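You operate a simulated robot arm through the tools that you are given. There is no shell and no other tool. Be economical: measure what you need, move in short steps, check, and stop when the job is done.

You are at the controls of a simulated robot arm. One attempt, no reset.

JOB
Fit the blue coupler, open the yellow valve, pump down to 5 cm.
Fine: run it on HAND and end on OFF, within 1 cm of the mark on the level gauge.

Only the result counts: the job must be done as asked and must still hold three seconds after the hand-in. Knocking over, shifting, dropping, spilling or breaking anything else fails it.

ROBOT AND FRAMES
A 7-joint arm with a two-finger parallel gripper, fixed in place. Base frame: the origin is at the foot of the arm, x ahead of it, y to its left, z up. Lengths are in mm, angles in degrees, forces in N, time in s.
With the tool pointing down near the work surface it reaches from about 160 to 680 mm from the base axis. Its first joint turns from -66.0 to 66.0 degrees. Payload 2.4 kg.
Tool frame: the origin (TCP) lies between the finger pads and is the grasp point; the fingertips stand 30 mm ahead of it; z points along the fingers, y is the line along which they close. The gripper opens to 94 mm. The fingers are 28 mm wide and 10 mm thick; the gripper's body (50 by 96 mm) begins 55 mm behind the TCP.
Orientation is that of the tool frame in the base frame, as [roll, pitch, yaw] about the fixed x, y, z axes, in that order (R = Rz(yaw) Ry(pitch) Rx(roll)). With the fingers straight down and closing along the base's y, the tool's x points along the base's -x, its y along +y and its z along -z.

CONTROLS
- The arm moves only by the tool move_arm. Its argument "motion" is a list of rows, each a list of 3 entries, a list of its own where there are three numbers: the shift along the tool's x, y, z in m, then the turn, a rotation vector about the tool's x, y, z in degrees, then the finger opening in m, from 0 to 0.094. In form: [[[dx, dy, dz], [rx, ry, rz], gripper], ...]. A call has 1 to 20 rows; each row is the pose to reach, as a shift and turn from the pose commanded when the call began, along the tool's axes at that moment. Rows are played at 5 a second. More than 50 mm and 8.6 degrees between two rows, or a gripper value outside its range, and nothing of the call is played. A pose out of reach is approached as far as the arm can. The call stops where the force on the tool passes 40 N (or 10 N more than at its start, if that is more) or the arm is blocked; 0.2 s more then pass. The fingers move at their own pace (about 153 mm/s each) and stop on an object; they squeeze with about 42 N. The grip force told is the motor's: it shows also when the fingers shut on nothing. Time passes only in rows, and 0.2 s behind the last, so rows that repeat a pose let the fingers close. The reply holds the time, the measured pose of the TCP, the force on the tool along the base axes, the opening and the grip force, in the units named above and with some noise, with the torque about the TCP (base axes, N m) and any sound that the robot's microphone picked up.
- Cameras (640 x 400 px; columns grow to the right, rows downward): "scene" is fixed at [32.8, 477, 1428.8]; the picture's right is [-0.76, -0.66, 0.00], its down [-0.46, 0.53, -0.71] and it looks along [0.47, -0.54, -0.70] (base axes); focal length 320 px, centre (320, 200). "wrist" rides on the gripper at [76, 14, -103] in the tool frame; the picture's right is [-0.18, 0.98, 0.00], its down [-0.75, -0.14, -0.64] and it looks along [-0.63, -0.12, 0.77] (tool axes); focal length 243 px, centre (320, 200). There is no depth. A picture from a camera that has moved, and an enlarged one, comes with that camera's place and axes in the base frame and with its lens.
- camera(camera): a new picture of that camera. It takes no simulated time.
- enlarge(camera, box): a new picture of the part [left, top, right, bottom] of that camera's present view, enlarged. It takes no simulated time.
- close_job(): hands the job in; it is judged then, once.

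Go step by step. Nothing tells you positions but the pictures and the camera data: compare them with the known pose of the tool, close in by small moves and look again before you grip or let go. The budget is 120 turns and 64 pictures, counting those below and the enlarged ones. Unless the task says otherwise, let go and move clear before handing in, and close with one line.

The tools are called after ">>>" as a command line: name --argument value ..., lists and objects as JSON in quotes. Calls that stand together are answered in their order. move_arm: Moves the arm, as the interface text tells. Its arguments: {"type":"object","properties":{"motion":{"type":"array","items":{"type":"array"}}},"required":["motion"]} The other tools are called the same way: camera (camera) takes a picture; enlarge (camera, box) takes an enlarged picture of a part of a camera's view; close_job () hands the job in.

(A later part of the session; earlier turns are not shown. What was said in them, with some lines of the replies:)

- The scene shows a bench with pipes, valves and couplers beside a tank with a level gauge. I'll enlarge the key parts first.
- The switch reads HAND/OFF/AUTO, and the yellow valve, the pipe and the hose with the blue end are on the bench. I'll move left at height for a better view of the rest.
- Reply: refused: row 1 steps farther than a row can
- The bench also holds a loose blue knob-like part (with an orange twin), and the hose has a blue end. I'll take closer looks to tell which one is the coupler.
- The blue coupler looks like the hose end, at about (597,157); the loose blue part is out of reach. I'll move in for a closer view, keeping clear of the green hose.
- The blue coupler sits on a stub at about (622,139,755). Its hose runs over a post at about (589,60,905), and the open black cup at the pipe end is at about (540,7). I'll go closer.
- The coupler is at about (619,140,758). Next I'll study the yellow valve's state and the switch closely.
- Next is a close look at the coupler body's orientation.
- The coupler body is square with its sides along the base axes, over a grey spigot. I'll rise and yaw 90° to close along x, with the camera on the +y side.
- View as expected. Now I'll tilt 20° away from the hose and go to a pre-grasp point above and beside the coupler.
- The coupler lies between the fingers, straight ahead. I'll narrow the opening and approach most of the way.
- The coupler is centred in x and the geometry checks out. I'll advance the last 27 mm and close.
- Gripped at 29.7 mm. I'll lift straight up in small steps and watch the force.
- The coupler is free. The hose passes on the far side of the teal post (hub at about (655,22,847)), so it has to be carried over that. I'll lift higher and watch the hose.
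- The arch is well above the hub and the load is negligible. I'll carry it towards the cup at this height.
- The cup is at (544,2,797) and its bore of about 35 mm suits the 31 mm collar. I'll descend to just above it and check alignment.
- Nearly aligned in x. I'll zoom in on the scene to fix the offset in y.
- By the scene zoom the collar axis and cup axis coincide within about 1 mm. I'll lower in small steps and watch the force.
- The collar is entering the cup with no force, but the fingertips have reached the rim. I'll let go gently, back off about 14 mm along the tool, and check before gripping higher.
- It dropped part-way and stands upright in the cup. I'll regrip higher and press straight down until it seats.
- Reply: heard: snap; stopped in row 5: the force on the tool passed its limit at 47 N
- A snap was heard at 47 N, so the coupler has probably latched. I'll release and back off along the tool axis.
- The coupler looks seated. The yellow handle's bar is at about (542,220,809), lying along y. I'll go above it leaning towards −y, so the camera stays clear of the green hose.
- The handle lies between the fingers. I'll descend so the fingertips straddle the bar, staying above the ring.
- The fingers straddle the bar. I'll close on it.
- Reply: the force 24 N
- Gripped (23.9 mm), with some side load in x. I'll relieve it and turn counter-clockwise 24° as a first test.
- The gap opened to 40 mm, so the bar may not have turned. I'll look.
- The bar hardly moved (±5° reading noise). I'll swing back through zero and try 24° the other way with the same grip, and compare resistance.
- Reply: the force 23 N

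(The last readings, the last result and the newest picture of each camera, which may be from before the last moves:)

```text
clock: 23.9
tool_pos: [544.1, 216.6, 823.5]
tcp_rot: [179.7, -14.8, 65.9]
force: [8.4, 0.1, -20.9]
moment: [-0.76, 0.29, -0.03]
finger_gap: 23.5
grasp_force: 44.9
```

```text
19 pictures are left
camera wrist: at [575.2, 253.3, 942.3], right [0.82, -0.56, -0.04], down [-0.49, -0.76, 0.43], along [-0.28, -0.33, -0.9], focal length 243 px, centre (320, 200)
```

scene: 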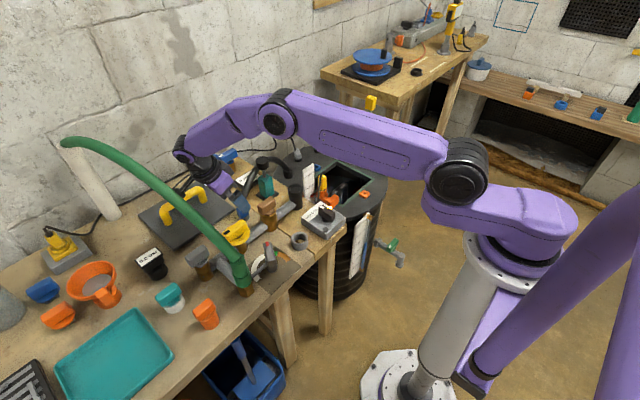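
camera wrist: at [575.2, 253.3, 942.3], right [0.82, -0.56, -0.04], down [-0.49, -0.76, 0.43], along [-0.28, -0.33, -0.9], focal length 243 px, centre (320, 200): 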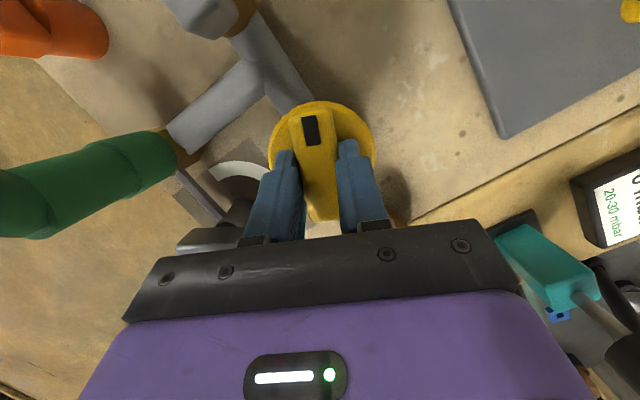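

Clockwise it turns freely with the hand and with no torque, so it started at its counter-clockwise stop. I'll continue clockwise towards 90°, watching for the other stop.

>>> move_arm --motion '[[[0.0002, -0.001, 0.0001], [-2.07, 0, 7.73], 0.01], [[0.0004, -0.002, 0.0001], [-4.14, 0, 15.46], 0.01], [[0.0007, -0.0032, 0.0002], [-6.2, 0, 23.2], 0.01], [[0.0013, -0.0041, 0.0004], [-8.28, 0, 30.9], 0.01], [[0.002, -0.005, 0.0005], [-10.35, 0, 38.6], 0.01], [[0.0026, -0.0059, 0.0007], [-12.4, 0, 46.4], 0.01]]'

```text
clock: 24.9
tool_pos: [539.8, 217.0, 822.9]
tcp_rot: [179.8, -15.0, 35.9]
force: [6.3, 1.4, -9.9]
moment: [0.8, 0.01, 0.0]
finger_gap: 23.8
grasp_force: 45.4
stopped in row 4: the force on the tool passed its limit at 41 N (the readings are from after the stop); the commanded pose is now the measured one
```

Stopped at 41 N, probably from binding. It is 54° round with the grip intact, so I'll continue gently.

>>> move_arm --motion '[[[0.0001, -0.0005, 0], [-1.0, 0, 3.9], 0.01], [[0.0003, -0.001, 0.0001], [-2.07, 0, 7.73], 0.01], [[0.0005, -0.0015, 0.0001], [-3.1, 0, 11.6], 0.01], [[0.0006, -0.002, 0.0002], [-4.14, 0, 15.46], 0.01]]'

>>> camera --camera "wrist"

```text
clock: 25.9
tool_pos: [540.9, 218.1, 823.7]
tcp_rot: [179.8, -15.1, 19.8]
force: [14.0, -0.7, -20.7]
moment: [0.46, 0.05, -0.01]
finger_gap: 23.6
grasp_force: 45.0
```

```text
18 pictures are left
camera wrist: at [589.4, 221.4, 942.7], right [0.16, -0.99, -0.04], down [-0.89, -0.17, 0.42], along [-0.43, -0.03, -0.9], focal length 243 px, centre (320, 200)
```

wrist: 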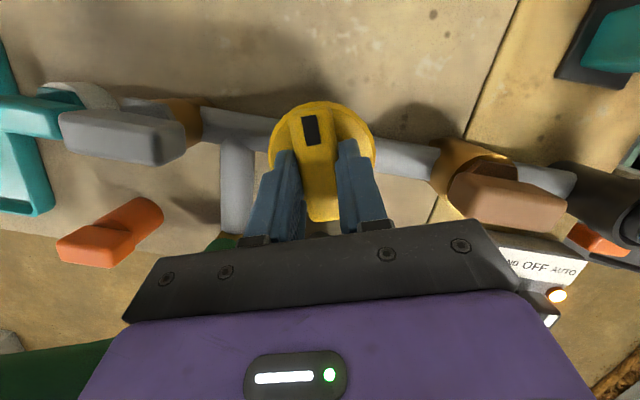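

Turned 70° now. I'll relieve the side load slightly and go on to the stop.

>>> move_arm --motion '[[[0.0015, 0.0007, 0.0019], [0, 0, 0], 0.01], [[0.0016, -0.0003, 0.0019], [-1.5, 0, 5.8], 0.01], [[0.0018, -0.0012, 0.002], [-3.1, 0, 11.6], 0.01], [[0.0019, -0.002, 0.002], [-4.4, 0, 16.4], 0.01], [[0.0021, -0.0027, 0.0021], [-5.7, 0, 21.2], 0.01], [[0.0022, -0.0034, 0.0021], [-7, 0, 26], 0.01]]'

>>> camera --camera "wrist"

```text
clock: 26.4
tool_pos: [541.8, 219.0, 821.8]
tcp_rot: [179.7, -14.4, 18.1]
force: [-5.9, -4.1, 8.1]
moment: [0.71, 0.0, 0.0]
finger_gap: 23.8
grasp_force: 45.3
out of reach, approached as far as the arm can: row 2
stopped in row 2: the force on the tool passed its limit at 60 N (the readings are from after the stop); the commanded pose is now the measured one
```

```text
17 pictures are left
camera wrist: at [591.4, 220.8, 941.9], right [0.13, -0.99, -0.04], down [-0.89, -0.14, 0.43], along [-0.43, -0.02, -0.9], focal length 243 px, centre (320, 200)
```

wrist: 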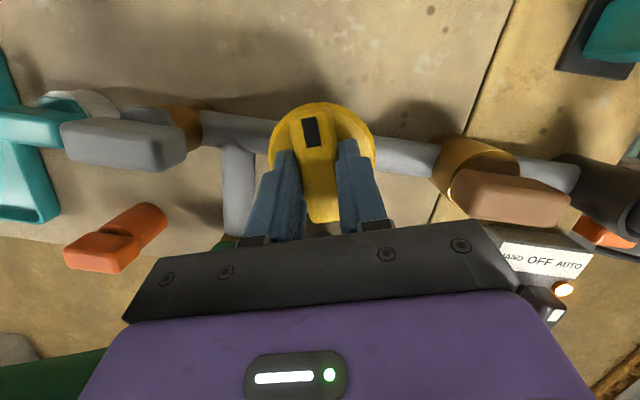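

The wrist joint limit stopped it at 72°. I'll let go, back off to a clear place, and flip the hand 180° to finish the turn with a fresh grip.

>>> move_arm --motion '[[[0, 0, 0], [0, 0, 0], 0.035], [[0, 0, 0], [0, 0, 0], 0.055], [[0, 0, -0.035], [0, 0, 0], 0.06], [[0, 0, -0.07], [0, 0, 0], 0.06], [[0.002, 0.033, -0.08], [0, -7, 0], 0.06], [[0.0047, 0.066, -0.0894], [0, -15, 0], 0.06]]'

```text
clock: 27.8
tool_pos: [543.6, 153.0, 909.5]
tcp_rot: [179.8, 0.6, 18.2]
force: [0.5, 0.0, -0.3]
moment: [0.01, -0.01, 0.0]
finger_gap: 59.8
grasp_force: 0.0
```

Now I'll rotate the hand 170° counter-clockwise in the clear.

>>> move_arm --motion '[[[0, 0, 0], [0, 0, -8.5], 0.055], [[0, 0, 0], [0, 0, -17], 0.055], [[0, 0, 0], [0, 0, -25.5], 0.055], [[0, 0, 0], [0, 0, -34], 0.055], [[0, 0, 0], [0, 0, -42.5], 0.055], [[0, 0, 0], [0, 0, -51], 0.055], [[0, 0, 0], [0, 0, -59.5], 0.055], [[0, 0, 0], [0, 0, -68], 0.055], [[0, 0, 0], [0, 0, -76.5], 0.055], [[0, 0, 0], [0, 0, -85], 0.055], [[0, 0, 0], [0, 0, -93.5], 0.055], [[0, 0, 0], [0, 0, -102], 0.055], [[0, 0, 0], [0, 0, -110.5], 0.055], [[0, 0, 0], [0, 0, -119], 0.055], [[0, 0, 0], [0, 0, -127.5], 0.055], [[0, 0, 0], [0, 0, -136], 0.055], [[0, 0, 0], [0, 0, -144.5], 0.055], [[0, 0, 0], [0, 0, -153], 0.055], [[0, 0, 0], [0, 0, -161.5], 0.055], [[0, 0, 0], [0, 0, -170], 0.055]]'

```text
clock: 32.0
tool_pos: [545.7, 152.3, 910.4]
tcp_rot: [-179.7, -0.4, -171.7]
force: [-0.2, 0.1, -0.8]
moment: [0.0, 0.03, -0.01]
finger_gap: 55.2
grasp_force: 0.0
```

Now over the handle, adding the last 10° of yaw, then down to grip height.

>>> move_arm --motion '[[[-0.005, 0.035, 0.0], [0, 0, -5], 0.055], [[-0.01, 0.069, 0.01], [0, 0, -9.7], 0.055], [[-0.01, 0.069, 0.05], [0, 0, -9.7], 0.055]]'

>>> camera --camera "wrist"

```text
clock: 32.8
tool_pos: [543.8, 220.9, 859.3]
tcp_rot: [-179.7, -0.5, -162.1]
force: [0.1, -0.3, -0.3]
moment: [-0.02, 0.02, 0.0]
finger_gap: 54.9
grasp_force: 0.0
```

```text
16 pictures are left
camera wrist: at [467.3, 211.9, 964.2], right [-0.13, 0.99, -0.01], down [0.76, 0.1, 0.64], along [0.63, 0.08, -0.77], focal length 243 px, centre (320, 200)
```

wrist: 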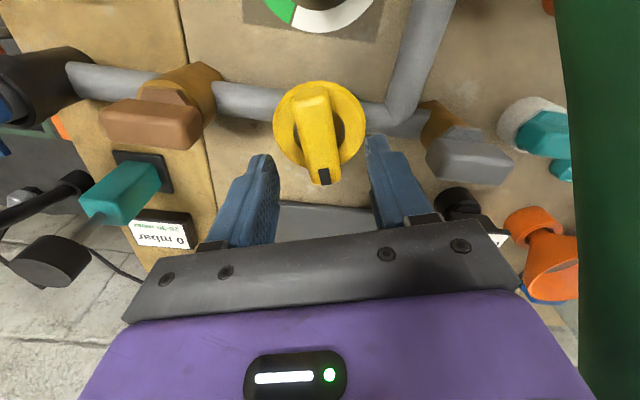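

Aligned. I'll descend 35 mm and close.

>>> move_arm --motion '[[[0, 0, 0.02], [0, 0, 0], 0.055], [[0, 0, 0.035], [0, 0, 0], 0.055], [[0, 0, 0.035], [0, 0, 0], 0.035], [[0, 0, 0.035], [0, 0, 0], 0.015], [[0, 0, 0.035], [0, 0, 0], 0.01], [[0, 0, 0.035], [0, 0, 0], 0.01]]'

```text
clock: 34.2
tool_pos: [543.4, 221.0, 824.5]
tcp_rot: [-179.8, -0.5, -162.2]
force: [0.2, -3.3, -3.8]
moment: [0.64, 0.0, -0.03]
finger_gap: 23.6
grasp_force: 45.7
```

Good grip with low forces. I'll turn clockwise in place and look for the stop.

>>> move_arm --motion '[[[0, 0, 0], [0, 0, 6], 0.01], [[0, 0, 0], [0, 0, 12], 0.01], [[0, 0, 0], [0, 0, 18], 0.01], [[0, 0, 0], [0, 0, 24], 0.01], [[0, 0, 0], [0, 0, 30], 0.01]]'

```text
clock: 35.4
tool_pos: [544.3, 220.3, 822.7]
tcp_rot: [-179.5, -0.1, 168.1]
force: [4.5, -8.6, -1.4]
moment: [0.49, 0.06, 2.12]
finger_gap: 29.0
grasp_force: 45.2
```

The stop is reached at about 90° clockwise (2.1 N m). I'll ease off, release and rise straight up, then inspect the gauges.

>>> move_arm --motion '[[[0, 0, 0], [0, 0, -8], 0.01], [[0, 0, 0], [0, 0, -8], 0.035], [[0, 0, 0], [0, 0, -8], 0.055], [[0, 0, -0.04], [0, 0, -8], 0.055], [[0, 0, -0.085], [0, 0, -8], 0.055], [[0, 0, -0.1], [0, 0, -8], 0.055]]'

>>> camera --camera "wrist"

>>> enlarge --camera "scene" --box '[290, 160, 418, 288]'

```text
clock: 36.8
tool_pos: [544.5, 224.5, 924.6]
tcp_rot: [-179.5, -0.4, 175.8]
force: [-0.1, -0.4, 1.4]
moment: [0.03, -0.02, 0.01]
finger_gap: 54.8
grasp_force: 0.2
```

```text
15 pictures are left
camera wrist: at [470.9, 242.4, 1028.4], right [0.26, 0.97, -0.01], down [0.75, -0.19, 0.64], along [0.61, -0.17, -0.77], focal length 243 px, centre (320, 200)
```

wrist: 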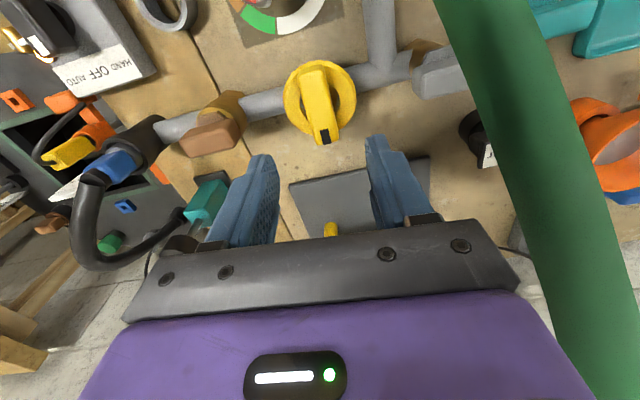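

```text
3.12 times, centred on (354, 224) of scene
camera zoom: at [32.8, 477.0, 1428.8], right [-0.76, -0.66, 0.0], down [-0.46, 0.53, -0.71], along [0.47, -0.54, -0.7], focal length 1001 px, centre (214, 125)
```

zoom: 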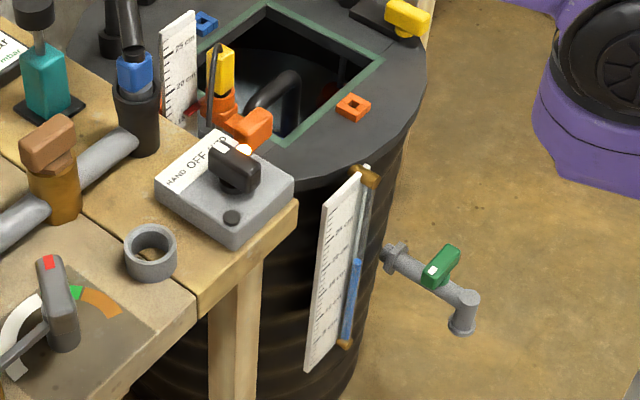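

The tank's side carries a sight-glass level gauge with a blue column, visible to the scene camera. I'll read it.

>>> enlarge --camera "scene" --box '[380, 205, 420, 285]'

>>> enlarge --camera "scene" --box '[340, 205, 420, 285]'

```text
5.00 times, centred on (400, 245) of scene
camera zoom: at [32.8, 477.0, 1428.8], right [-0.76, -0.66, 0.0], down [-0.46, 0.53, -0.71], along [0.47, -0.54, -0.7], focal length 1602 px, centre (-80, -25)
```

zoom: 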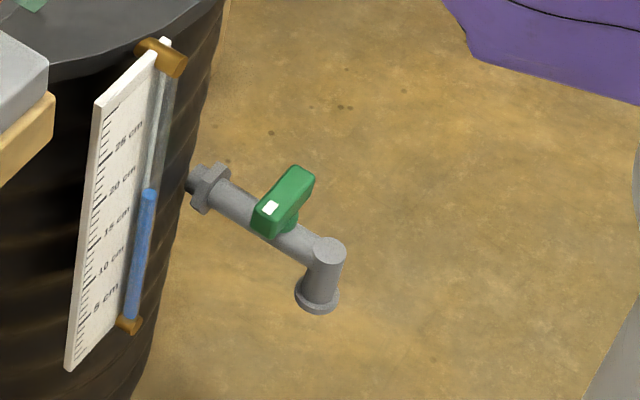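

```text
5.00 times, centred on (380, 245) of scene
camera zoom: at [32.8, 477.0, 1428.8], right [-0.76, -0.66, 0.0], down [-0.46, 0.53, -0.71], along [0.47, -0.54, -0.7], focal length 1602 px, centre (20, -25)
```

zoom: 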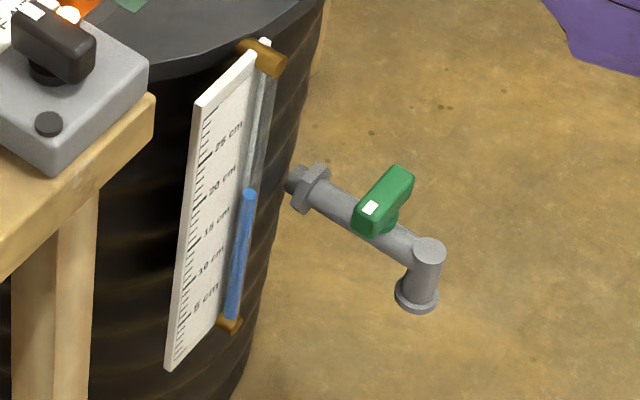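

The side gauge reads about 15 cm, and its scale suits a 5 cm reading later. Next I'll go above the selector switch for a close look.

>>> move_arm --motion '[[[0.017, -0.037, 0], [0, 0, -2], 0.055], [[0.034, -0.074, 0], [0, 0, -4], 0.055], [[0.051, -0.111, 0], [0, 0, -4], 0.055], [[0.068, -0.148, 0.01], [0, 0, -4], 0.055], [[0.086, -0.186, 0.02], [0, 0, -4], 0.055], [[0.1043, -0.2247, 0.035], [0, 0, -4], 0.055]]'

>>> camera --camera "wrist"

```text
clock: 38.2
tool_pos: [423.5, 5.0, 891.3]
tcp_rot: [-179.5, -0.3, 179.8]
force: [-0.6, -0.2, -0.4]
moment: [-0.01, 0.05, -0.03]
finger_gap: 55.1
grasp_force: 0.0
```

```text
11 pictures are left
camera wrist: at [348.3, 20.2, 995.3], right [0.19, 0.98, -0.01], down [0.76, -0.14, 0.64], along [0.63, -0.13, -0.77], focal length 243 px, centre (320, 200)
```

wrist: 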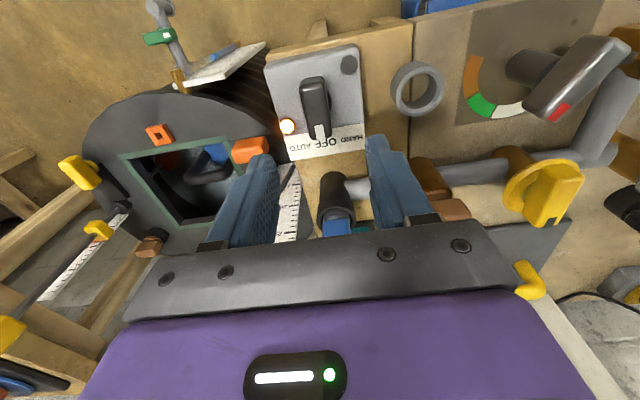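

The knob is centred at about (418,4) with its top at about z 786, and the white mark points to OFF (+x). HAND is towards +y, so it needs counter-clockwise. I'll descend and grip.

>>> move_arm --motion '[[[0.0055, -0.001, 0.035], [0, 0, 0], 0.042], [[0.0055, -0.001, 0.07], [0, 0, 0], 0.042], [[0.0055, -0.001, 0.092], [0, 0, 0], 0.042], [[0.0055, -0.001, 0.092], [0, 0, 0], 0.025], [[0.0055, -0.001, 0.092], [0, 0, 0], 0.005], [[0.0055, -0.001, 0.092], [0, 0, 0], 0.005]]'

>>> camera --camera "wrist"

```text
clock: 39.6
tool_pos: [418.5, 0.9, 798.9]
tcp_rot: [-179.6, -0.4, 179.5]
force: [-1.7, -25.9, -12.5]
moment: [0.03, -1.4, -0.14]
finger_gap: 22.0
grasp_force: 44.9
```

```text
10 pictures are left
camera wrist: at [342.5, 16.9, 903.2], right [0.19, 0.98, -0.01], down [0.76, -0.14, 0.64], along [0.62, -0.13, -0.77], focal length 243 px, centre (320, 200)
```

wrist: 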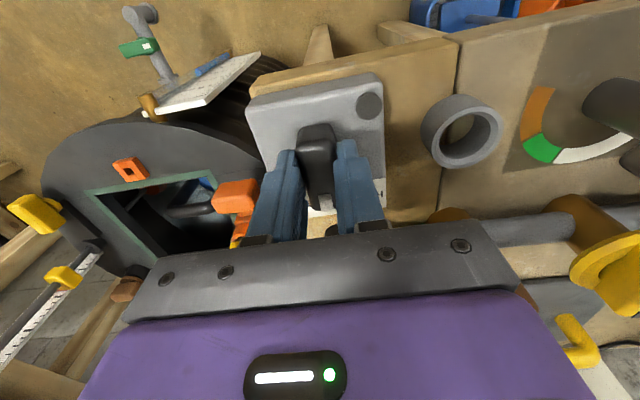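

Gripped, with about 26 N of side load in y. I'll relieve that, then turn counter-clockwise to HAND.

>>> move_arm --motion '[[[0, -0.0035, 0], [0, 0, 0], 0.005], [[0, -0.0035, 0], [0, 0, -7], 0.005], [[0, -0.0035, 0], [0, 0, -15], 0.005], [[0, -0.0035, 0], [0, 0, -23], 0.005], [[0, -0.0035, 0], [0, 0, -31], 0.005], [[0, -0.0035, 0], [0, 0, -38], 0.005], [[0, -0.0035, 0], [0, 0, -45], 0.005]]'

```text
clock: 40.6
tool_pos: [418.6, -1.3, 800.0]
tcp_rot: [-179.7, -0.6, -158.5]
force: [4.1, -1.7, -6.6]
moment: [-0.08, 0.89, -0.01]
finger_gap: 22.4
grasp_force: 45.0
stopped in row 5: the force on the tool passed its limit at 42 N (the readings are from after the stop); the commanded pose is now the measured one
```

It stopped at about 21°, probably on side load again. Continuing the remaining turn.

>>> move_arm --motion '[[[0, 0, 0], [0, 0, -5], 0.005], [[0, 0, 0], [0, 0, -10], 0.005], [[0, 0, 0], [0, 0, -15], 0.005], [[0, 0, 0], [0, 0, -20], 0.005], [[0, 0, 0], [0, 0, -24], 0.005]]'

```text
clock: 41.8
tool_pos: [419.9, -3.2, 798.8]
tcp_rot: [-179.8, -0.6, -134.6]
force: [17.1, -27.2, -24.7]
moment: [-1.0, 0.16, -0.17]
finger_gap: 21.6
grasp_force: 45.1
```

The knob has turned 45°. I'll check it and the gauge by the scene camera.

>>> enlarge --camera "scene" --box '[290, 180, 418, 280]'

```text
4.00 times, centred on (354, 230) of scene
camera zoom: at [33.5, 476.4, 1429.0], right [-0.76, -0.66, 0.0], down [-0.46, 0.53, -0.71], along [0.47, -0.54, -0.7], focal length 1282 px, centre (184, 80)
```

zoom: 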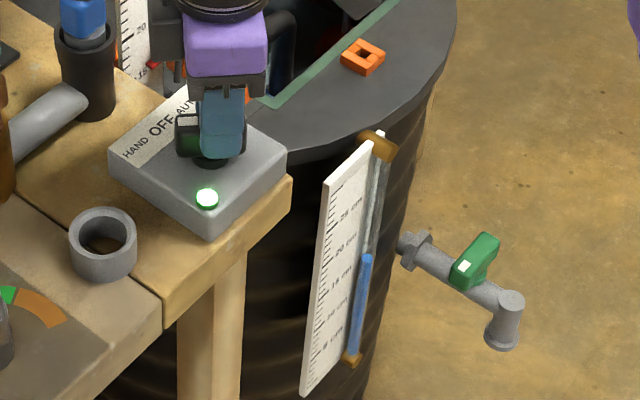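

The green run lamp is lit, so the pump is running on HAND and I can keep hold of the knob. I'll ease the load and wait about 3 s.

>>> move_arm --motion '[[[0, -0.002, 0.0], [0, 0, 0], 0.005], [[0, -0.003, 0.001], [0, 0, 0], 0.005], [[0, -0.003, 0.001], [0, 0, 0], 0.005], [[0, -0.003, 0.001], [0, 0, 0], 0.005], [[0, -0.003, 0.001], [0, 0, 0], 0.005], [[0, -0.003, 0.001], [0, 0, 0], 0.005], [[0, -0.003, 0.001], [0, 0, 0], 0.005], [[0, -0.003, 0.001], [0, 0, 0], 0.005], [[0, -0.003, 0.001], [0, 0, 0], 0.005], [[0, -0.003, 0.001], [0, 0, 0], 0.005], [[0, -0.003, 0.001], [0, 0, 0], 0.005], [[0, -0.003, 0.001], [0, 0, 0], 0.005], [[0, -0.003, 0.001], [0, 0, 0], 0.005], [[0, -0.003, 0.001], [0, 0, 0], 0.005]]'

>>> enlarge --camera "scene" --box '[348, 205, 412, 285]'

```text
clock: 44.8
tool_pos: [420.5, -3.6, 797.6]
tcp_rot: [-180.0, -0.7, -134.4]
force: [-6.3, 0.7, 36.3]
moment: [0.05, 0.12, 0.01]
finger_gap: 21.9
grasp_force: 45.1
```

```text
5.00 times, centred on (380, 245) of scene
camera zoom: at [32.1, 477.0, 1428.8], right [-0.76, -0.66, 0.0], down [-0.46, 0.53, -0.71], along [0.47, -0.54, -0.7], focal length 1602 px, centre (20, -25)
```

zoom: 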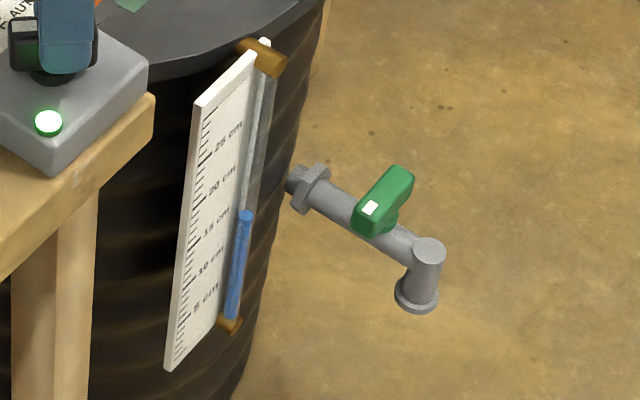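

The level is falling at about 0.8 cm/s, so the valve is open. I'll ease the vertical load and wait about 4 s more.

>>> move_arm --motion '[[[0, 0, -0.001], [0, 0, 0], 0.005], [[0, 0, -0.0013], [0, 0, 0], 0.005], [[0, 0, -0.0013], [0, 0, 0], 0.005], [[0, 0, -0.0013], [0, 0, 0], 0.005], [[0, 0, -0.0013], [0, 0, 0], 0.005], [[0, 0, -0.0013], [0, 0, 0], 0.005], [[0, 0, -0.0013], [0, 0, 0], 0.005], [[0, 0, -0.0013], [0, 0, 0], 0.005], [[0, 0, -0.0013], [0, 0, 0], 0.005], [[0, 0, -0.0013], [0, 0, 0], 0.005], [[0, 0, -0.0013], [0, 0, 0], 0.005], [[0, 0, -0.0013], [0, 0, 0], 0.005], [[0, 0, -0.0013], [0, 0, 0], 0.005], [[0, 0, -0.0013], [0, 0, 0], 0.005], [[0, 0, -0.0013], [0, 0, 0], 0.005], [[0, 0, -0.0013], [0, 0, 0], 0.005], [[0, 0, -0.0013], [0, 0, 0], 0.005], [[0, 0, -0.0013], [0, 0, 0], 0.005], [[0, 0, -0.0013], [0, 0, 0], 0.005]]'

>>> enlarge --camera "scene" --box '[360, 240, 412, 280]'

```text
clock: 48.8
tool_pos: [419.3, -2.7, 799.2]
tcp_rot: [180.0, -0.7, -134.4]
force: [-8.4, 16.1, -30.9]
moment: [0.06, 0.21, 0.07]
finger_gap: 21.8
grasp_force: 45.8
```

```text
10.00 times, centred on (386, 260) of scene
camera zoom: at [33.0, 477.3, 1428.7], right [-0.76, -0.66, 0.0], down [-0.46, 0.53, -0.71], along [0.47, -0.54, -0.7], focal length 3204 px, centre (-340, -400)
```

zoom: 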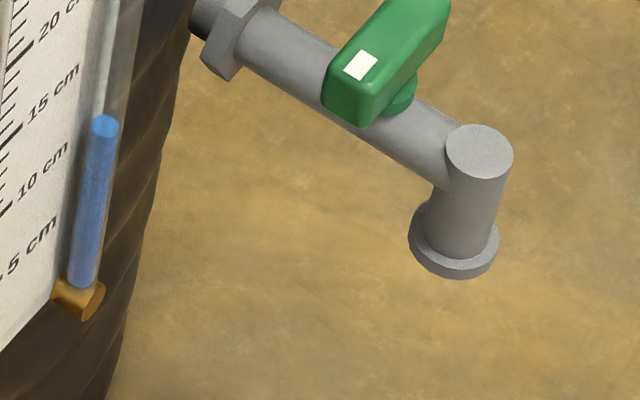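

It reads about 9.5 cm now, falling at about 0.76 cm/s. I'll wait about 3.4 s more, then check before switching off.

>>> move_arm --motion '[[[0, 0.001, 0.0006], [0, 0, 0], 0.005], [[0, 0.001, 0.0006], [0, 0, 0], 0.005], [[0, 0.001, 0.0006], [0, 0, 0], 0.005], [[0, 0.001, 0.0006], [0, 0, 0], 0.005], [[0, 0.001, 0.0006], [0, 0, 0], 0.005], [[0, 0.001, 0.0006], [0, 0, 0], 0.005], [[0, 0.001, 0.0006], [0, 0, 0], 0.005], [[0, 0.001, 0.0006], [0, 0, 0], 0.005], [[0, 0.001, 0.0006], [0, 0, 0], 0.005], [[0, 0.001, 0.0006], [0, 0, 0], 0.005], [[0, 0.001, 0.0006], [0, 0, 0], 0.005], [[0, 0.001, 0.0006], [0, 0, 0], 0.005], [[0, 0.001, 0.0006], [0, 0, 0], 0.005], [[0, 0.001, 0.0006], [0, 0, 0], 0.005], [[0, 0.001, 0.0006], [0, 0, 0], 0.005], [[0, 0.001, 0.0006], [0, 0, 0], 0.005]]'

>>> enlarge --camera "scene" --box '[357, 246, 405, 276]'

```text
clock: 52.2
tool_pos: [418.9, -2.9, 799.8]
tcp_rot: [180.0, -0.6, -134.5]
force: [-6.6, -8.5, 12.7]
moment: [-0.36, 0.32, 0.01]
finger_gap: 21.8
grasp_force: 44.7
```

```text
13.33 times, centred on (381, 261) of scene
camera zoom: at [32.5, 476.8, 1428.9], right [-0.76, -0.66, 0.0], down [-0.46, 0.53, -0.71], along [0.47, -0.54, -0.7], focal length 4272 px, centre (-493, -613)
```

zoom: 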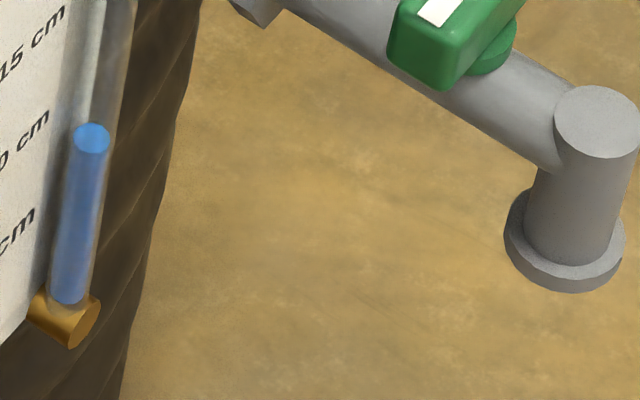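

It reads about 6.4 cm. About 1.9 s remain, so I'll hold 1.2 s and then turn clockwise back to OFF in the same call.

>>> move_arm --motion '[[[0, 0, 0], [0, 0, 0], 0.005], [[0, 0, 0], [0, 0, 0], 0.005], [[0, 0, 0], [0, 0, 0], 0.005], [[0, 0, 0], [0, 0, 0], 0.005], [[0, 0, 0], [0, 0, 0], 0.005], [[0, 0, 0], [0, 0, 0], 0.005], [[0, 0, 0], [0, 0, 7.5], 0.005], [[0, 0, 0], [0, 0, 15.5], 0.005], [[0, 0, 0], [0, 0, 23.5], 0.005], [[0, 0, 0], [0, 0, 31.5], 0.005], [[0, 0, 0], [0, 0, 39], 0.005], [[0, 0, 0], [0, 0, 46], 0.005]]'

```text
clock: 54.6
tool_pos: [417.8, 0.8, 799.4]
tcp_rot: [-179.8, -0.7, -169.1]
force: [-3.9, 1.7, 7.9]
moment: [0.78, -0.59, -0.01]
finger_gap: 21.9
grasp_force: 44.7
stopped in row 11: the force on the tool passed its limit at 42 N (the readings are from after the stop); the commanded pose is now the measured one
```

It stopped 11° short of the OFF angle. Finishing the turn.

>>> move_arm --motion '[[[0, 0, 0], [0, 0, 6], 0.005], [[0, 0, 0], [0, 0, 11.4], 0.005]]'

>>> enlarge --camera "scene" --box '[357, 246, 405, 276]'

>>> enlarge --camera "scene" --box '[290, 180, 370, 240]'

```text
clock: 55.2
tool_pos: [418.3, 1.2, 799.6]
tcp_rot: [-179.5, -0.7, 179.6]
force: [-2.9, 11.5, 21.8]
moment: [1.0, 1.28, 0.07]
finger_gap: 21.8
grasp_force: 44.8
```

```text
13.33 times, centred on (381, 261) of scene
camera zoom: at [32.4, 477.2, 1428.7], right [-0.76, -0.66, 0.0], down [-0.46, 0.53, -0.71], along [0.47, -0.54, -0.7], focal length 4272 px, centre (-493, -613)
```

zoom: 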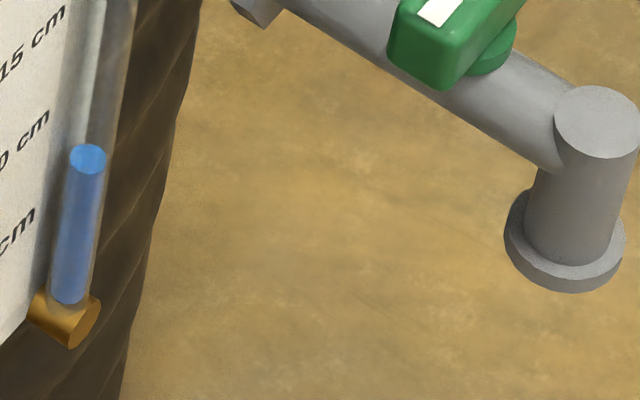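

```text
6.67 times, centred on (330, 210) of scene
camera zoom: at [32.4, 477.2, 1428.7], right [-0.76, -0.66, 0.0], down [-0.46, 0.53, -0.71], along [0.47, -0.54, -0.7], focal length 2136 px, centre (253, 133)
```

zoom: 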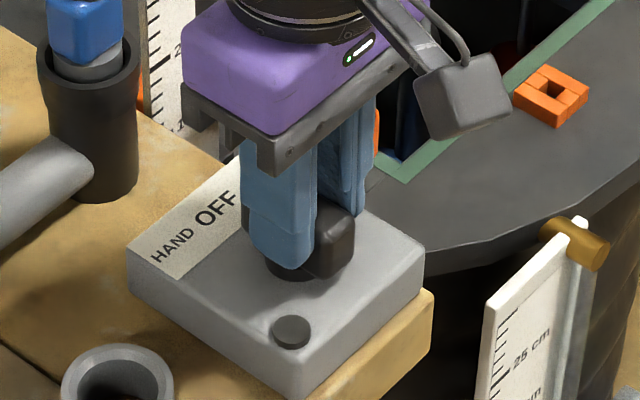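

The lamp is out and the level is about 5.2 cm. I'll release the knob, rise clear, then verify the level and switch.

>>> move_arm --motion '[[[0, 0, 0], [0, 0, 0], 0.03], [[0, 0, 0], [0, 0, 0], 0.042], [[0, 0, -0.03], [0, 0, 0], 0.042], [[0, 0, -0.07], [0, 0, 0], 0.042], [[0.02, 0.03, -0.11], [0, 0, 0], 0.042], [[0.04, 0.06, -0.15], [0, 0, 0], 0.042]]'

>>> enlarge --camera "scene" --box '[346, 246, 394, 276]'

>>> enlarge --camera "wrist" --box '[160, 0, 480, 240]'

```text
refused: row 5 steps farther than a row can; nothing moved
```

```text
13.33 times, centred on (370, 261) of scene
camera zoom: at [32.4, 477.2, 1428.7], right [-0.76, -0.66, 0.0], down [-0.46, 0.53, -0.71], along [0.47, -0.54, -0.7], focal length 4272 px, centre (-347, -613)
```

zoom: 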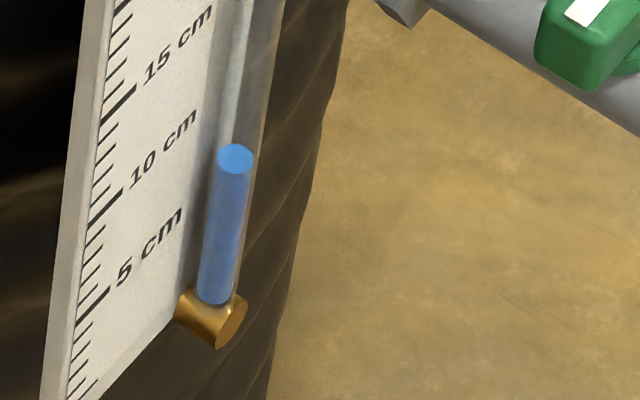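

```text
1.67 times, centred on (320, 120) of wrist
camera zoom: at [343.2, 16.8, 903.8], right [0.19, 0.98, -0.01], down [0.76, -0.14, 0.63], along [0.62, -0.13, -0.77], focal length 404 px, centre (320, 333)
```

zoom: 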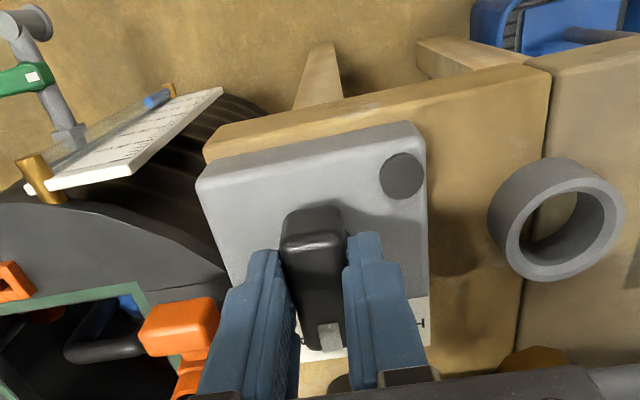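

The reading is 5.0–5.4 cm. I'll check it from the wrist camera's different angle before releasing.

>>> enlarge --camera "wrist" --box '[165, 40, 301, 125]'

```text
4.71 times, centred on (233, 82) of wrist
camera zoom: at [343.2, 16.8, 903.8], right [0.19, 0.98, -0.01], down [0.76, -0.14, 0.63], along [0.62, -0.13, -0.77], focal length 1142 px, centre (729, 753)
```

zoom: 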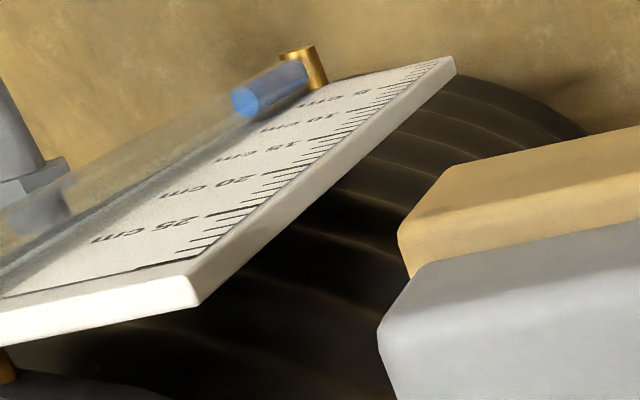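

The two views disagree: the tube stands in front of the scale, so the scene reading carries parallax. I have one picture left, so I'll release the knob and bring the wrist camera low in front of the gauge for a near-level view.

>>> move_arm --motion '[[[0, 0, 0], [0, 0, 0], 0.03], [[0, 0, 0], [0, 0, 0], 0.042], [[0, 0, -0.03], [0, 0, 0], 0.042], [[0, 0, -0.07], [0, 0, 0], 0.042], [[0.02, -0.02, -0.1], [0, 0, 0], 0.042], [[0.045, -0.055, -0.11], [0, 0, 0], 0.042], [[0.075, -0.09, -0.11], [0, 0, 0], 0.042], [[0.1, -0.13, -0.11], [0, 0, 0], 0.042], [[0.12, -0.17, -0.1], [0, 0, 0], 0.042], [[0.128, -0.191, -0.08], [0, 0, 0], 0.042]]'

```text
clock: 57.4
tool_pos: [288.0, -189.2, 880.2]
tcp_rot: [-179.5, -0.6, 179.6]
force: [-0.3, -0.4, -0.6]
moment: [0.02, 0.0, 0.0]
finger_gap: 41.9
grasp_force: 0.1
```

Clear of the switch. Now I'll tilt the camera forward and descend in front of the gauge.

>>> move_arm --motion '[[[0, 0, 0.04], [0, -7, 0], 0.042], [[0, 0, 0.08], [0, -14, 0], 0.042], [[0, 0, 0.12], [0, -21, 0], 0.042], [[0, 0, 0.165], [0, -28, 0], 0.042], [[0, 0, 0.21], [0, -35, 0], 0.042]]'

```text
clock: 58.6
tool_pos: [287.4, -190.7, 672.0]
tcp_rot: [-179.3, 34.5, 179.9]
force: [-0.3, 0.3, -0.6]
moment: [-0.01, 0.01, 0.02]
finger_gap: 42.0
grasp_force: 0.0
```

Good. Going on down another 150 mm in steps.

>>> move_arm --motion '[[[0.0215, 0, 0.0307], [0, 0, 0], 0.042], [[0.043, 0, 0.0614], [0, 0, 0], 0.042], [[0.0645, 0, 0.092], [0, -4, 0], 0.042], [[0.086, 0, 0.123], [0, -8, 0], 0.042]]'

```text
clock: 59.6
tool_pos: [285.5, -195.2, 542.8]
tcp_rot: [-179.7, 41.5, -178.8]
force: [-4.9, -4.5, -0.4]
moment: [0.21, -0.38, 0.14]
finger_gap: 42.0
grasp_force: 0.1
out of reach, approached as far as the arm can: row 4
```

The reach limit leaves me at z 543, which puts the gauge in the camera's upper view at a much flatter angle. This is the last picture.

>>> enlarge --camera "wrist" --box '[255, 5, 415, 105]'

```text
4.00 times, centred on (335, 55) of wrist
camera zoom: at [159.4, -182.8, 570.7], right [0.12, 0.99, 0.12], down [0.14, -0.14, 0.98], along [0.98, -0.1, -0.16], focal length 970 px, centre (260, 780)
```

zoom: 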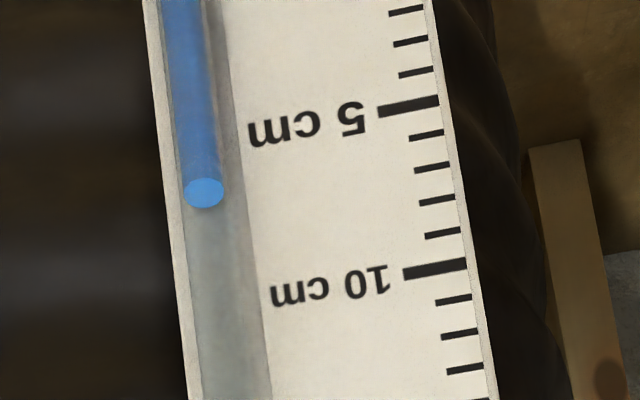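

This clear view shows the level is actually about 7.1 cm after correcting for the tube's stand-off, so about 2.1 cm more must go. From the grip data the knob axis is at (424,1), the rate 0.77 cm/s and the switching angle about 35°, so I can time this with about 2.7 s on. Backing out first.

>>> move_arm --motion '[[[-0.0215, 0, -0.0244], [0, 2, 0], 0.042], [[-0.043, 0, -0.0487], [0, 4, 0], 0.042], [[-0.0645, 0, -0.073], [0, 6, 0], 0.042], [[-0.086, 0, -0.0975], [0, 8, 0], 0.042], [[-0.107, 0, -0.122], [0, 14, 0], 0.042], [[-0.128, 0, -0.146], [0, 21, 0], 0.042], [[-0.15, 0, -0.17], [0, 28, 0], 0.042], [[-0.172, 0, -0.195], [0, 35, 0], 0.042], [[-0.194, 0, -0.22], [0, 41.5, 0], 0.042]]'

```text
clock: 61.6
tool_pos: [275.2, -194.2, 838.0]
tcp_rot: [-179.6, 0.7, 179.6]
force: [-0.7, 0.6, -0.1]
moment: [0.01, -0.01, -0.03]
finger_gap: 42.1
grasp_force: 0.0
```

Now back above the knob axis at (424,1).

>>> move_arm --motion '[[[0, 0, -0.045], [0, 0.7, 0], 0.042], [[-0.02, 0.035, -0.06], [0, 0.7, 0], 0.042], [[-0.045, 0.07, -0.06], [0, 0.7, 0], 0.042], [[-0.07, 0.105, -0.06], [0, 0.7, 0], 0.042], [[-0.095, 0.14, -0.06], [0, 0.7, 0], 0.042], [[-0.12, 0.17, -0.055], [0, 0.7, 0], 0.036], [[-0.1474, 0.1963, -0.052], [0, 0.7, 0], 0.036], [[-0.1474, 0.1963, -0.052], [0, 0.7, 0], 0.036]]'

```text
clock: 63.4
tool_pos: [422.8, 2.3, 888.0]
tcp_rot: [-179.5, 0.1, 179.5]
force: [0.7, 0.7, 0.0]
moment: [-0.01, 0.03, 0.02]
finger_gap: 36.1
grasp_force: 0.0
```

I'll descend 88 mm with the small correction and close on the knob.

>>> move_arm --motion '[[[-0.0008, -0.0008, 0.04], [0, 0, 0], 0.036], [[-0.0008, -0.0008, 0.075], [0, 0, 0], 0.036], [[-0.0008, -0.0008, 0.0883], [0, 0, 0], 0.036], [[-0.0008, -0.0008, 0.0883], [0, 0, 0], 0.02], [[-0.0008, -0.0008, 0.0883], [0, 0, 0], 0.005], [[-0.0008, -0.0008, 0.0883], [0, 0, 0], 0.005]]'

```text
clock: 64.8
tool_pos: [423.0, 0.3, 802.2]
tcp_rot: [-179.5, 0.2, 179.6]
force: [-0.4, 17.5, -4.2]
moment: [0.95, -0.14, -0.01]
finger_gap: 21.8
grasp_force: 44.7
```

Gripped at 21.8 mm. I'll relieve the load, then turn to 26°, still short of the switching angle.

>>> move_arm --motion '[[[0, 0.002, 0], [0, 0, 0], 0.005], [[0, 0.002, 0], [0, 0, -5], 0.005], [[0, 0.002, 0], [0, 0, -10], 0.005], [[0, 0.002, 0], [0, 0, -15], 0.005], [[0, 0.002, 0], [0, 0, -20], 0.005], [[0, 0.002, 0], [0, 0, -26], 0.005]]'

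```text
clock: 66.2
tool_pos: [424.7, 0.9, 800.6]
tcp_rot: [-179.5, 0.0, -154.4]
force: [-2.2, 4.7, -3.4]
moment: [1.11, -0.7, -0.01]
finger_gap: 21.9
grasp_force: 44.7
```

Forces are low, about the true axis. Now the timed call: on to 46°, hold, and back to OFF in one go.

>>> move_arm --motion '[[[0, 0, 0], [0, 0, -6.5], 0.005], [[0, 0, 0], [0, 0, -13], 0.005], [[0, 0, 0], [0, 0, -20], 0.005], [[0, 0, 0], [0, 0, -20], 0.005], [[0, 0, 0], [0, 0, -20], 0.005], [[0, 0, 0], [0, 0, -20], 0.005], [[0, 0, 0], [0, 0, -20], 0.005], [[0, 0, 0], [0, 0, -20], 0.005], [[0, 0, 0], [0, 0, -20], 0.005], [[0, 0, 0], [0, 0, -20], 0.005], [[0, 0, 0], [0, 0, -20], 0.005], [[0, 0, 0], [0, 0, -20], 0.005], [[0, 0, 0], [0, 0, -20], 0.005], [[0, 0, 0], [0, 0, -13], 0.005], [[0, 0, 0], [0, 0, -6.5], 0.005], [[0, 0, 0], [0, 0, 0], 0.005], [[0, 0, 0], [0, 0, 6.5], 0.005], [[0, 0, 0], [0, 0, 13], 0.005], [[0, 0, 0], [0, 0, 19.5], 0.005], [[0, 0, 0], [0, 0, 26.1], 0.005]]'

```text
clock: 70.4
tool_pos: [423.0, 1.5, 800.2]
tcp_rot: [-179.5, 0.2, 179.3]
force: [3.6, -12.5, 0.8]
moment: [0.24, 0.96, 0.01]
finger_gap: 21.8
grasp_force: 45.1
```

The timed run went through uninterrupted and the knob is back at the OFF angle. Releasing and moving clear.

>>> move_arm --motion '[[[0, -0.001, 0], [0, 0, 0], 0.028], [[0, -0.001, 0], [0, 0, 0], 0.036], [[0, -0.001, -0.03], [0, 0, 0], 0.036], [[0, -0.001, -0.07], [0, 0, 0], 0.036], [[0.02, -0.001, -0.11], [0, 0, 0], 0.036], [[0.04, -0.001, -0.14], [0, 0, 0], 0.036]]'

>>> enlarge --camera "scene" --box '[346, 246, 394, 276]'

```text
clock: 71.8
tool_pos: [383.5, 2.9, 941.1]
tcp_rot: [-179.5, 0.1, 179.6]
force: [0.2, -0.5, -0.1]
moment: [-0.01, 0.04, 0.03]
finger_gap: 35.9
grasp_force: 0.0
```

```text
refused: no pictures are left
```

No pictures are left. The knob was returned to OFF, released, and the arm is clear. By the measured rate the level should now be about 5 cm.

>>> close_job

```text
The job is handed in.
```

The blue coupler is fitted, the yellow valve is open and the switch is back on OFF after running on HAND. The level should be about 5 cm, but that is an estimate: my last gauge reading was about 7.1 cm. I timed the final 2 cm from the measured rate with no pictures left to check the level or the switch.
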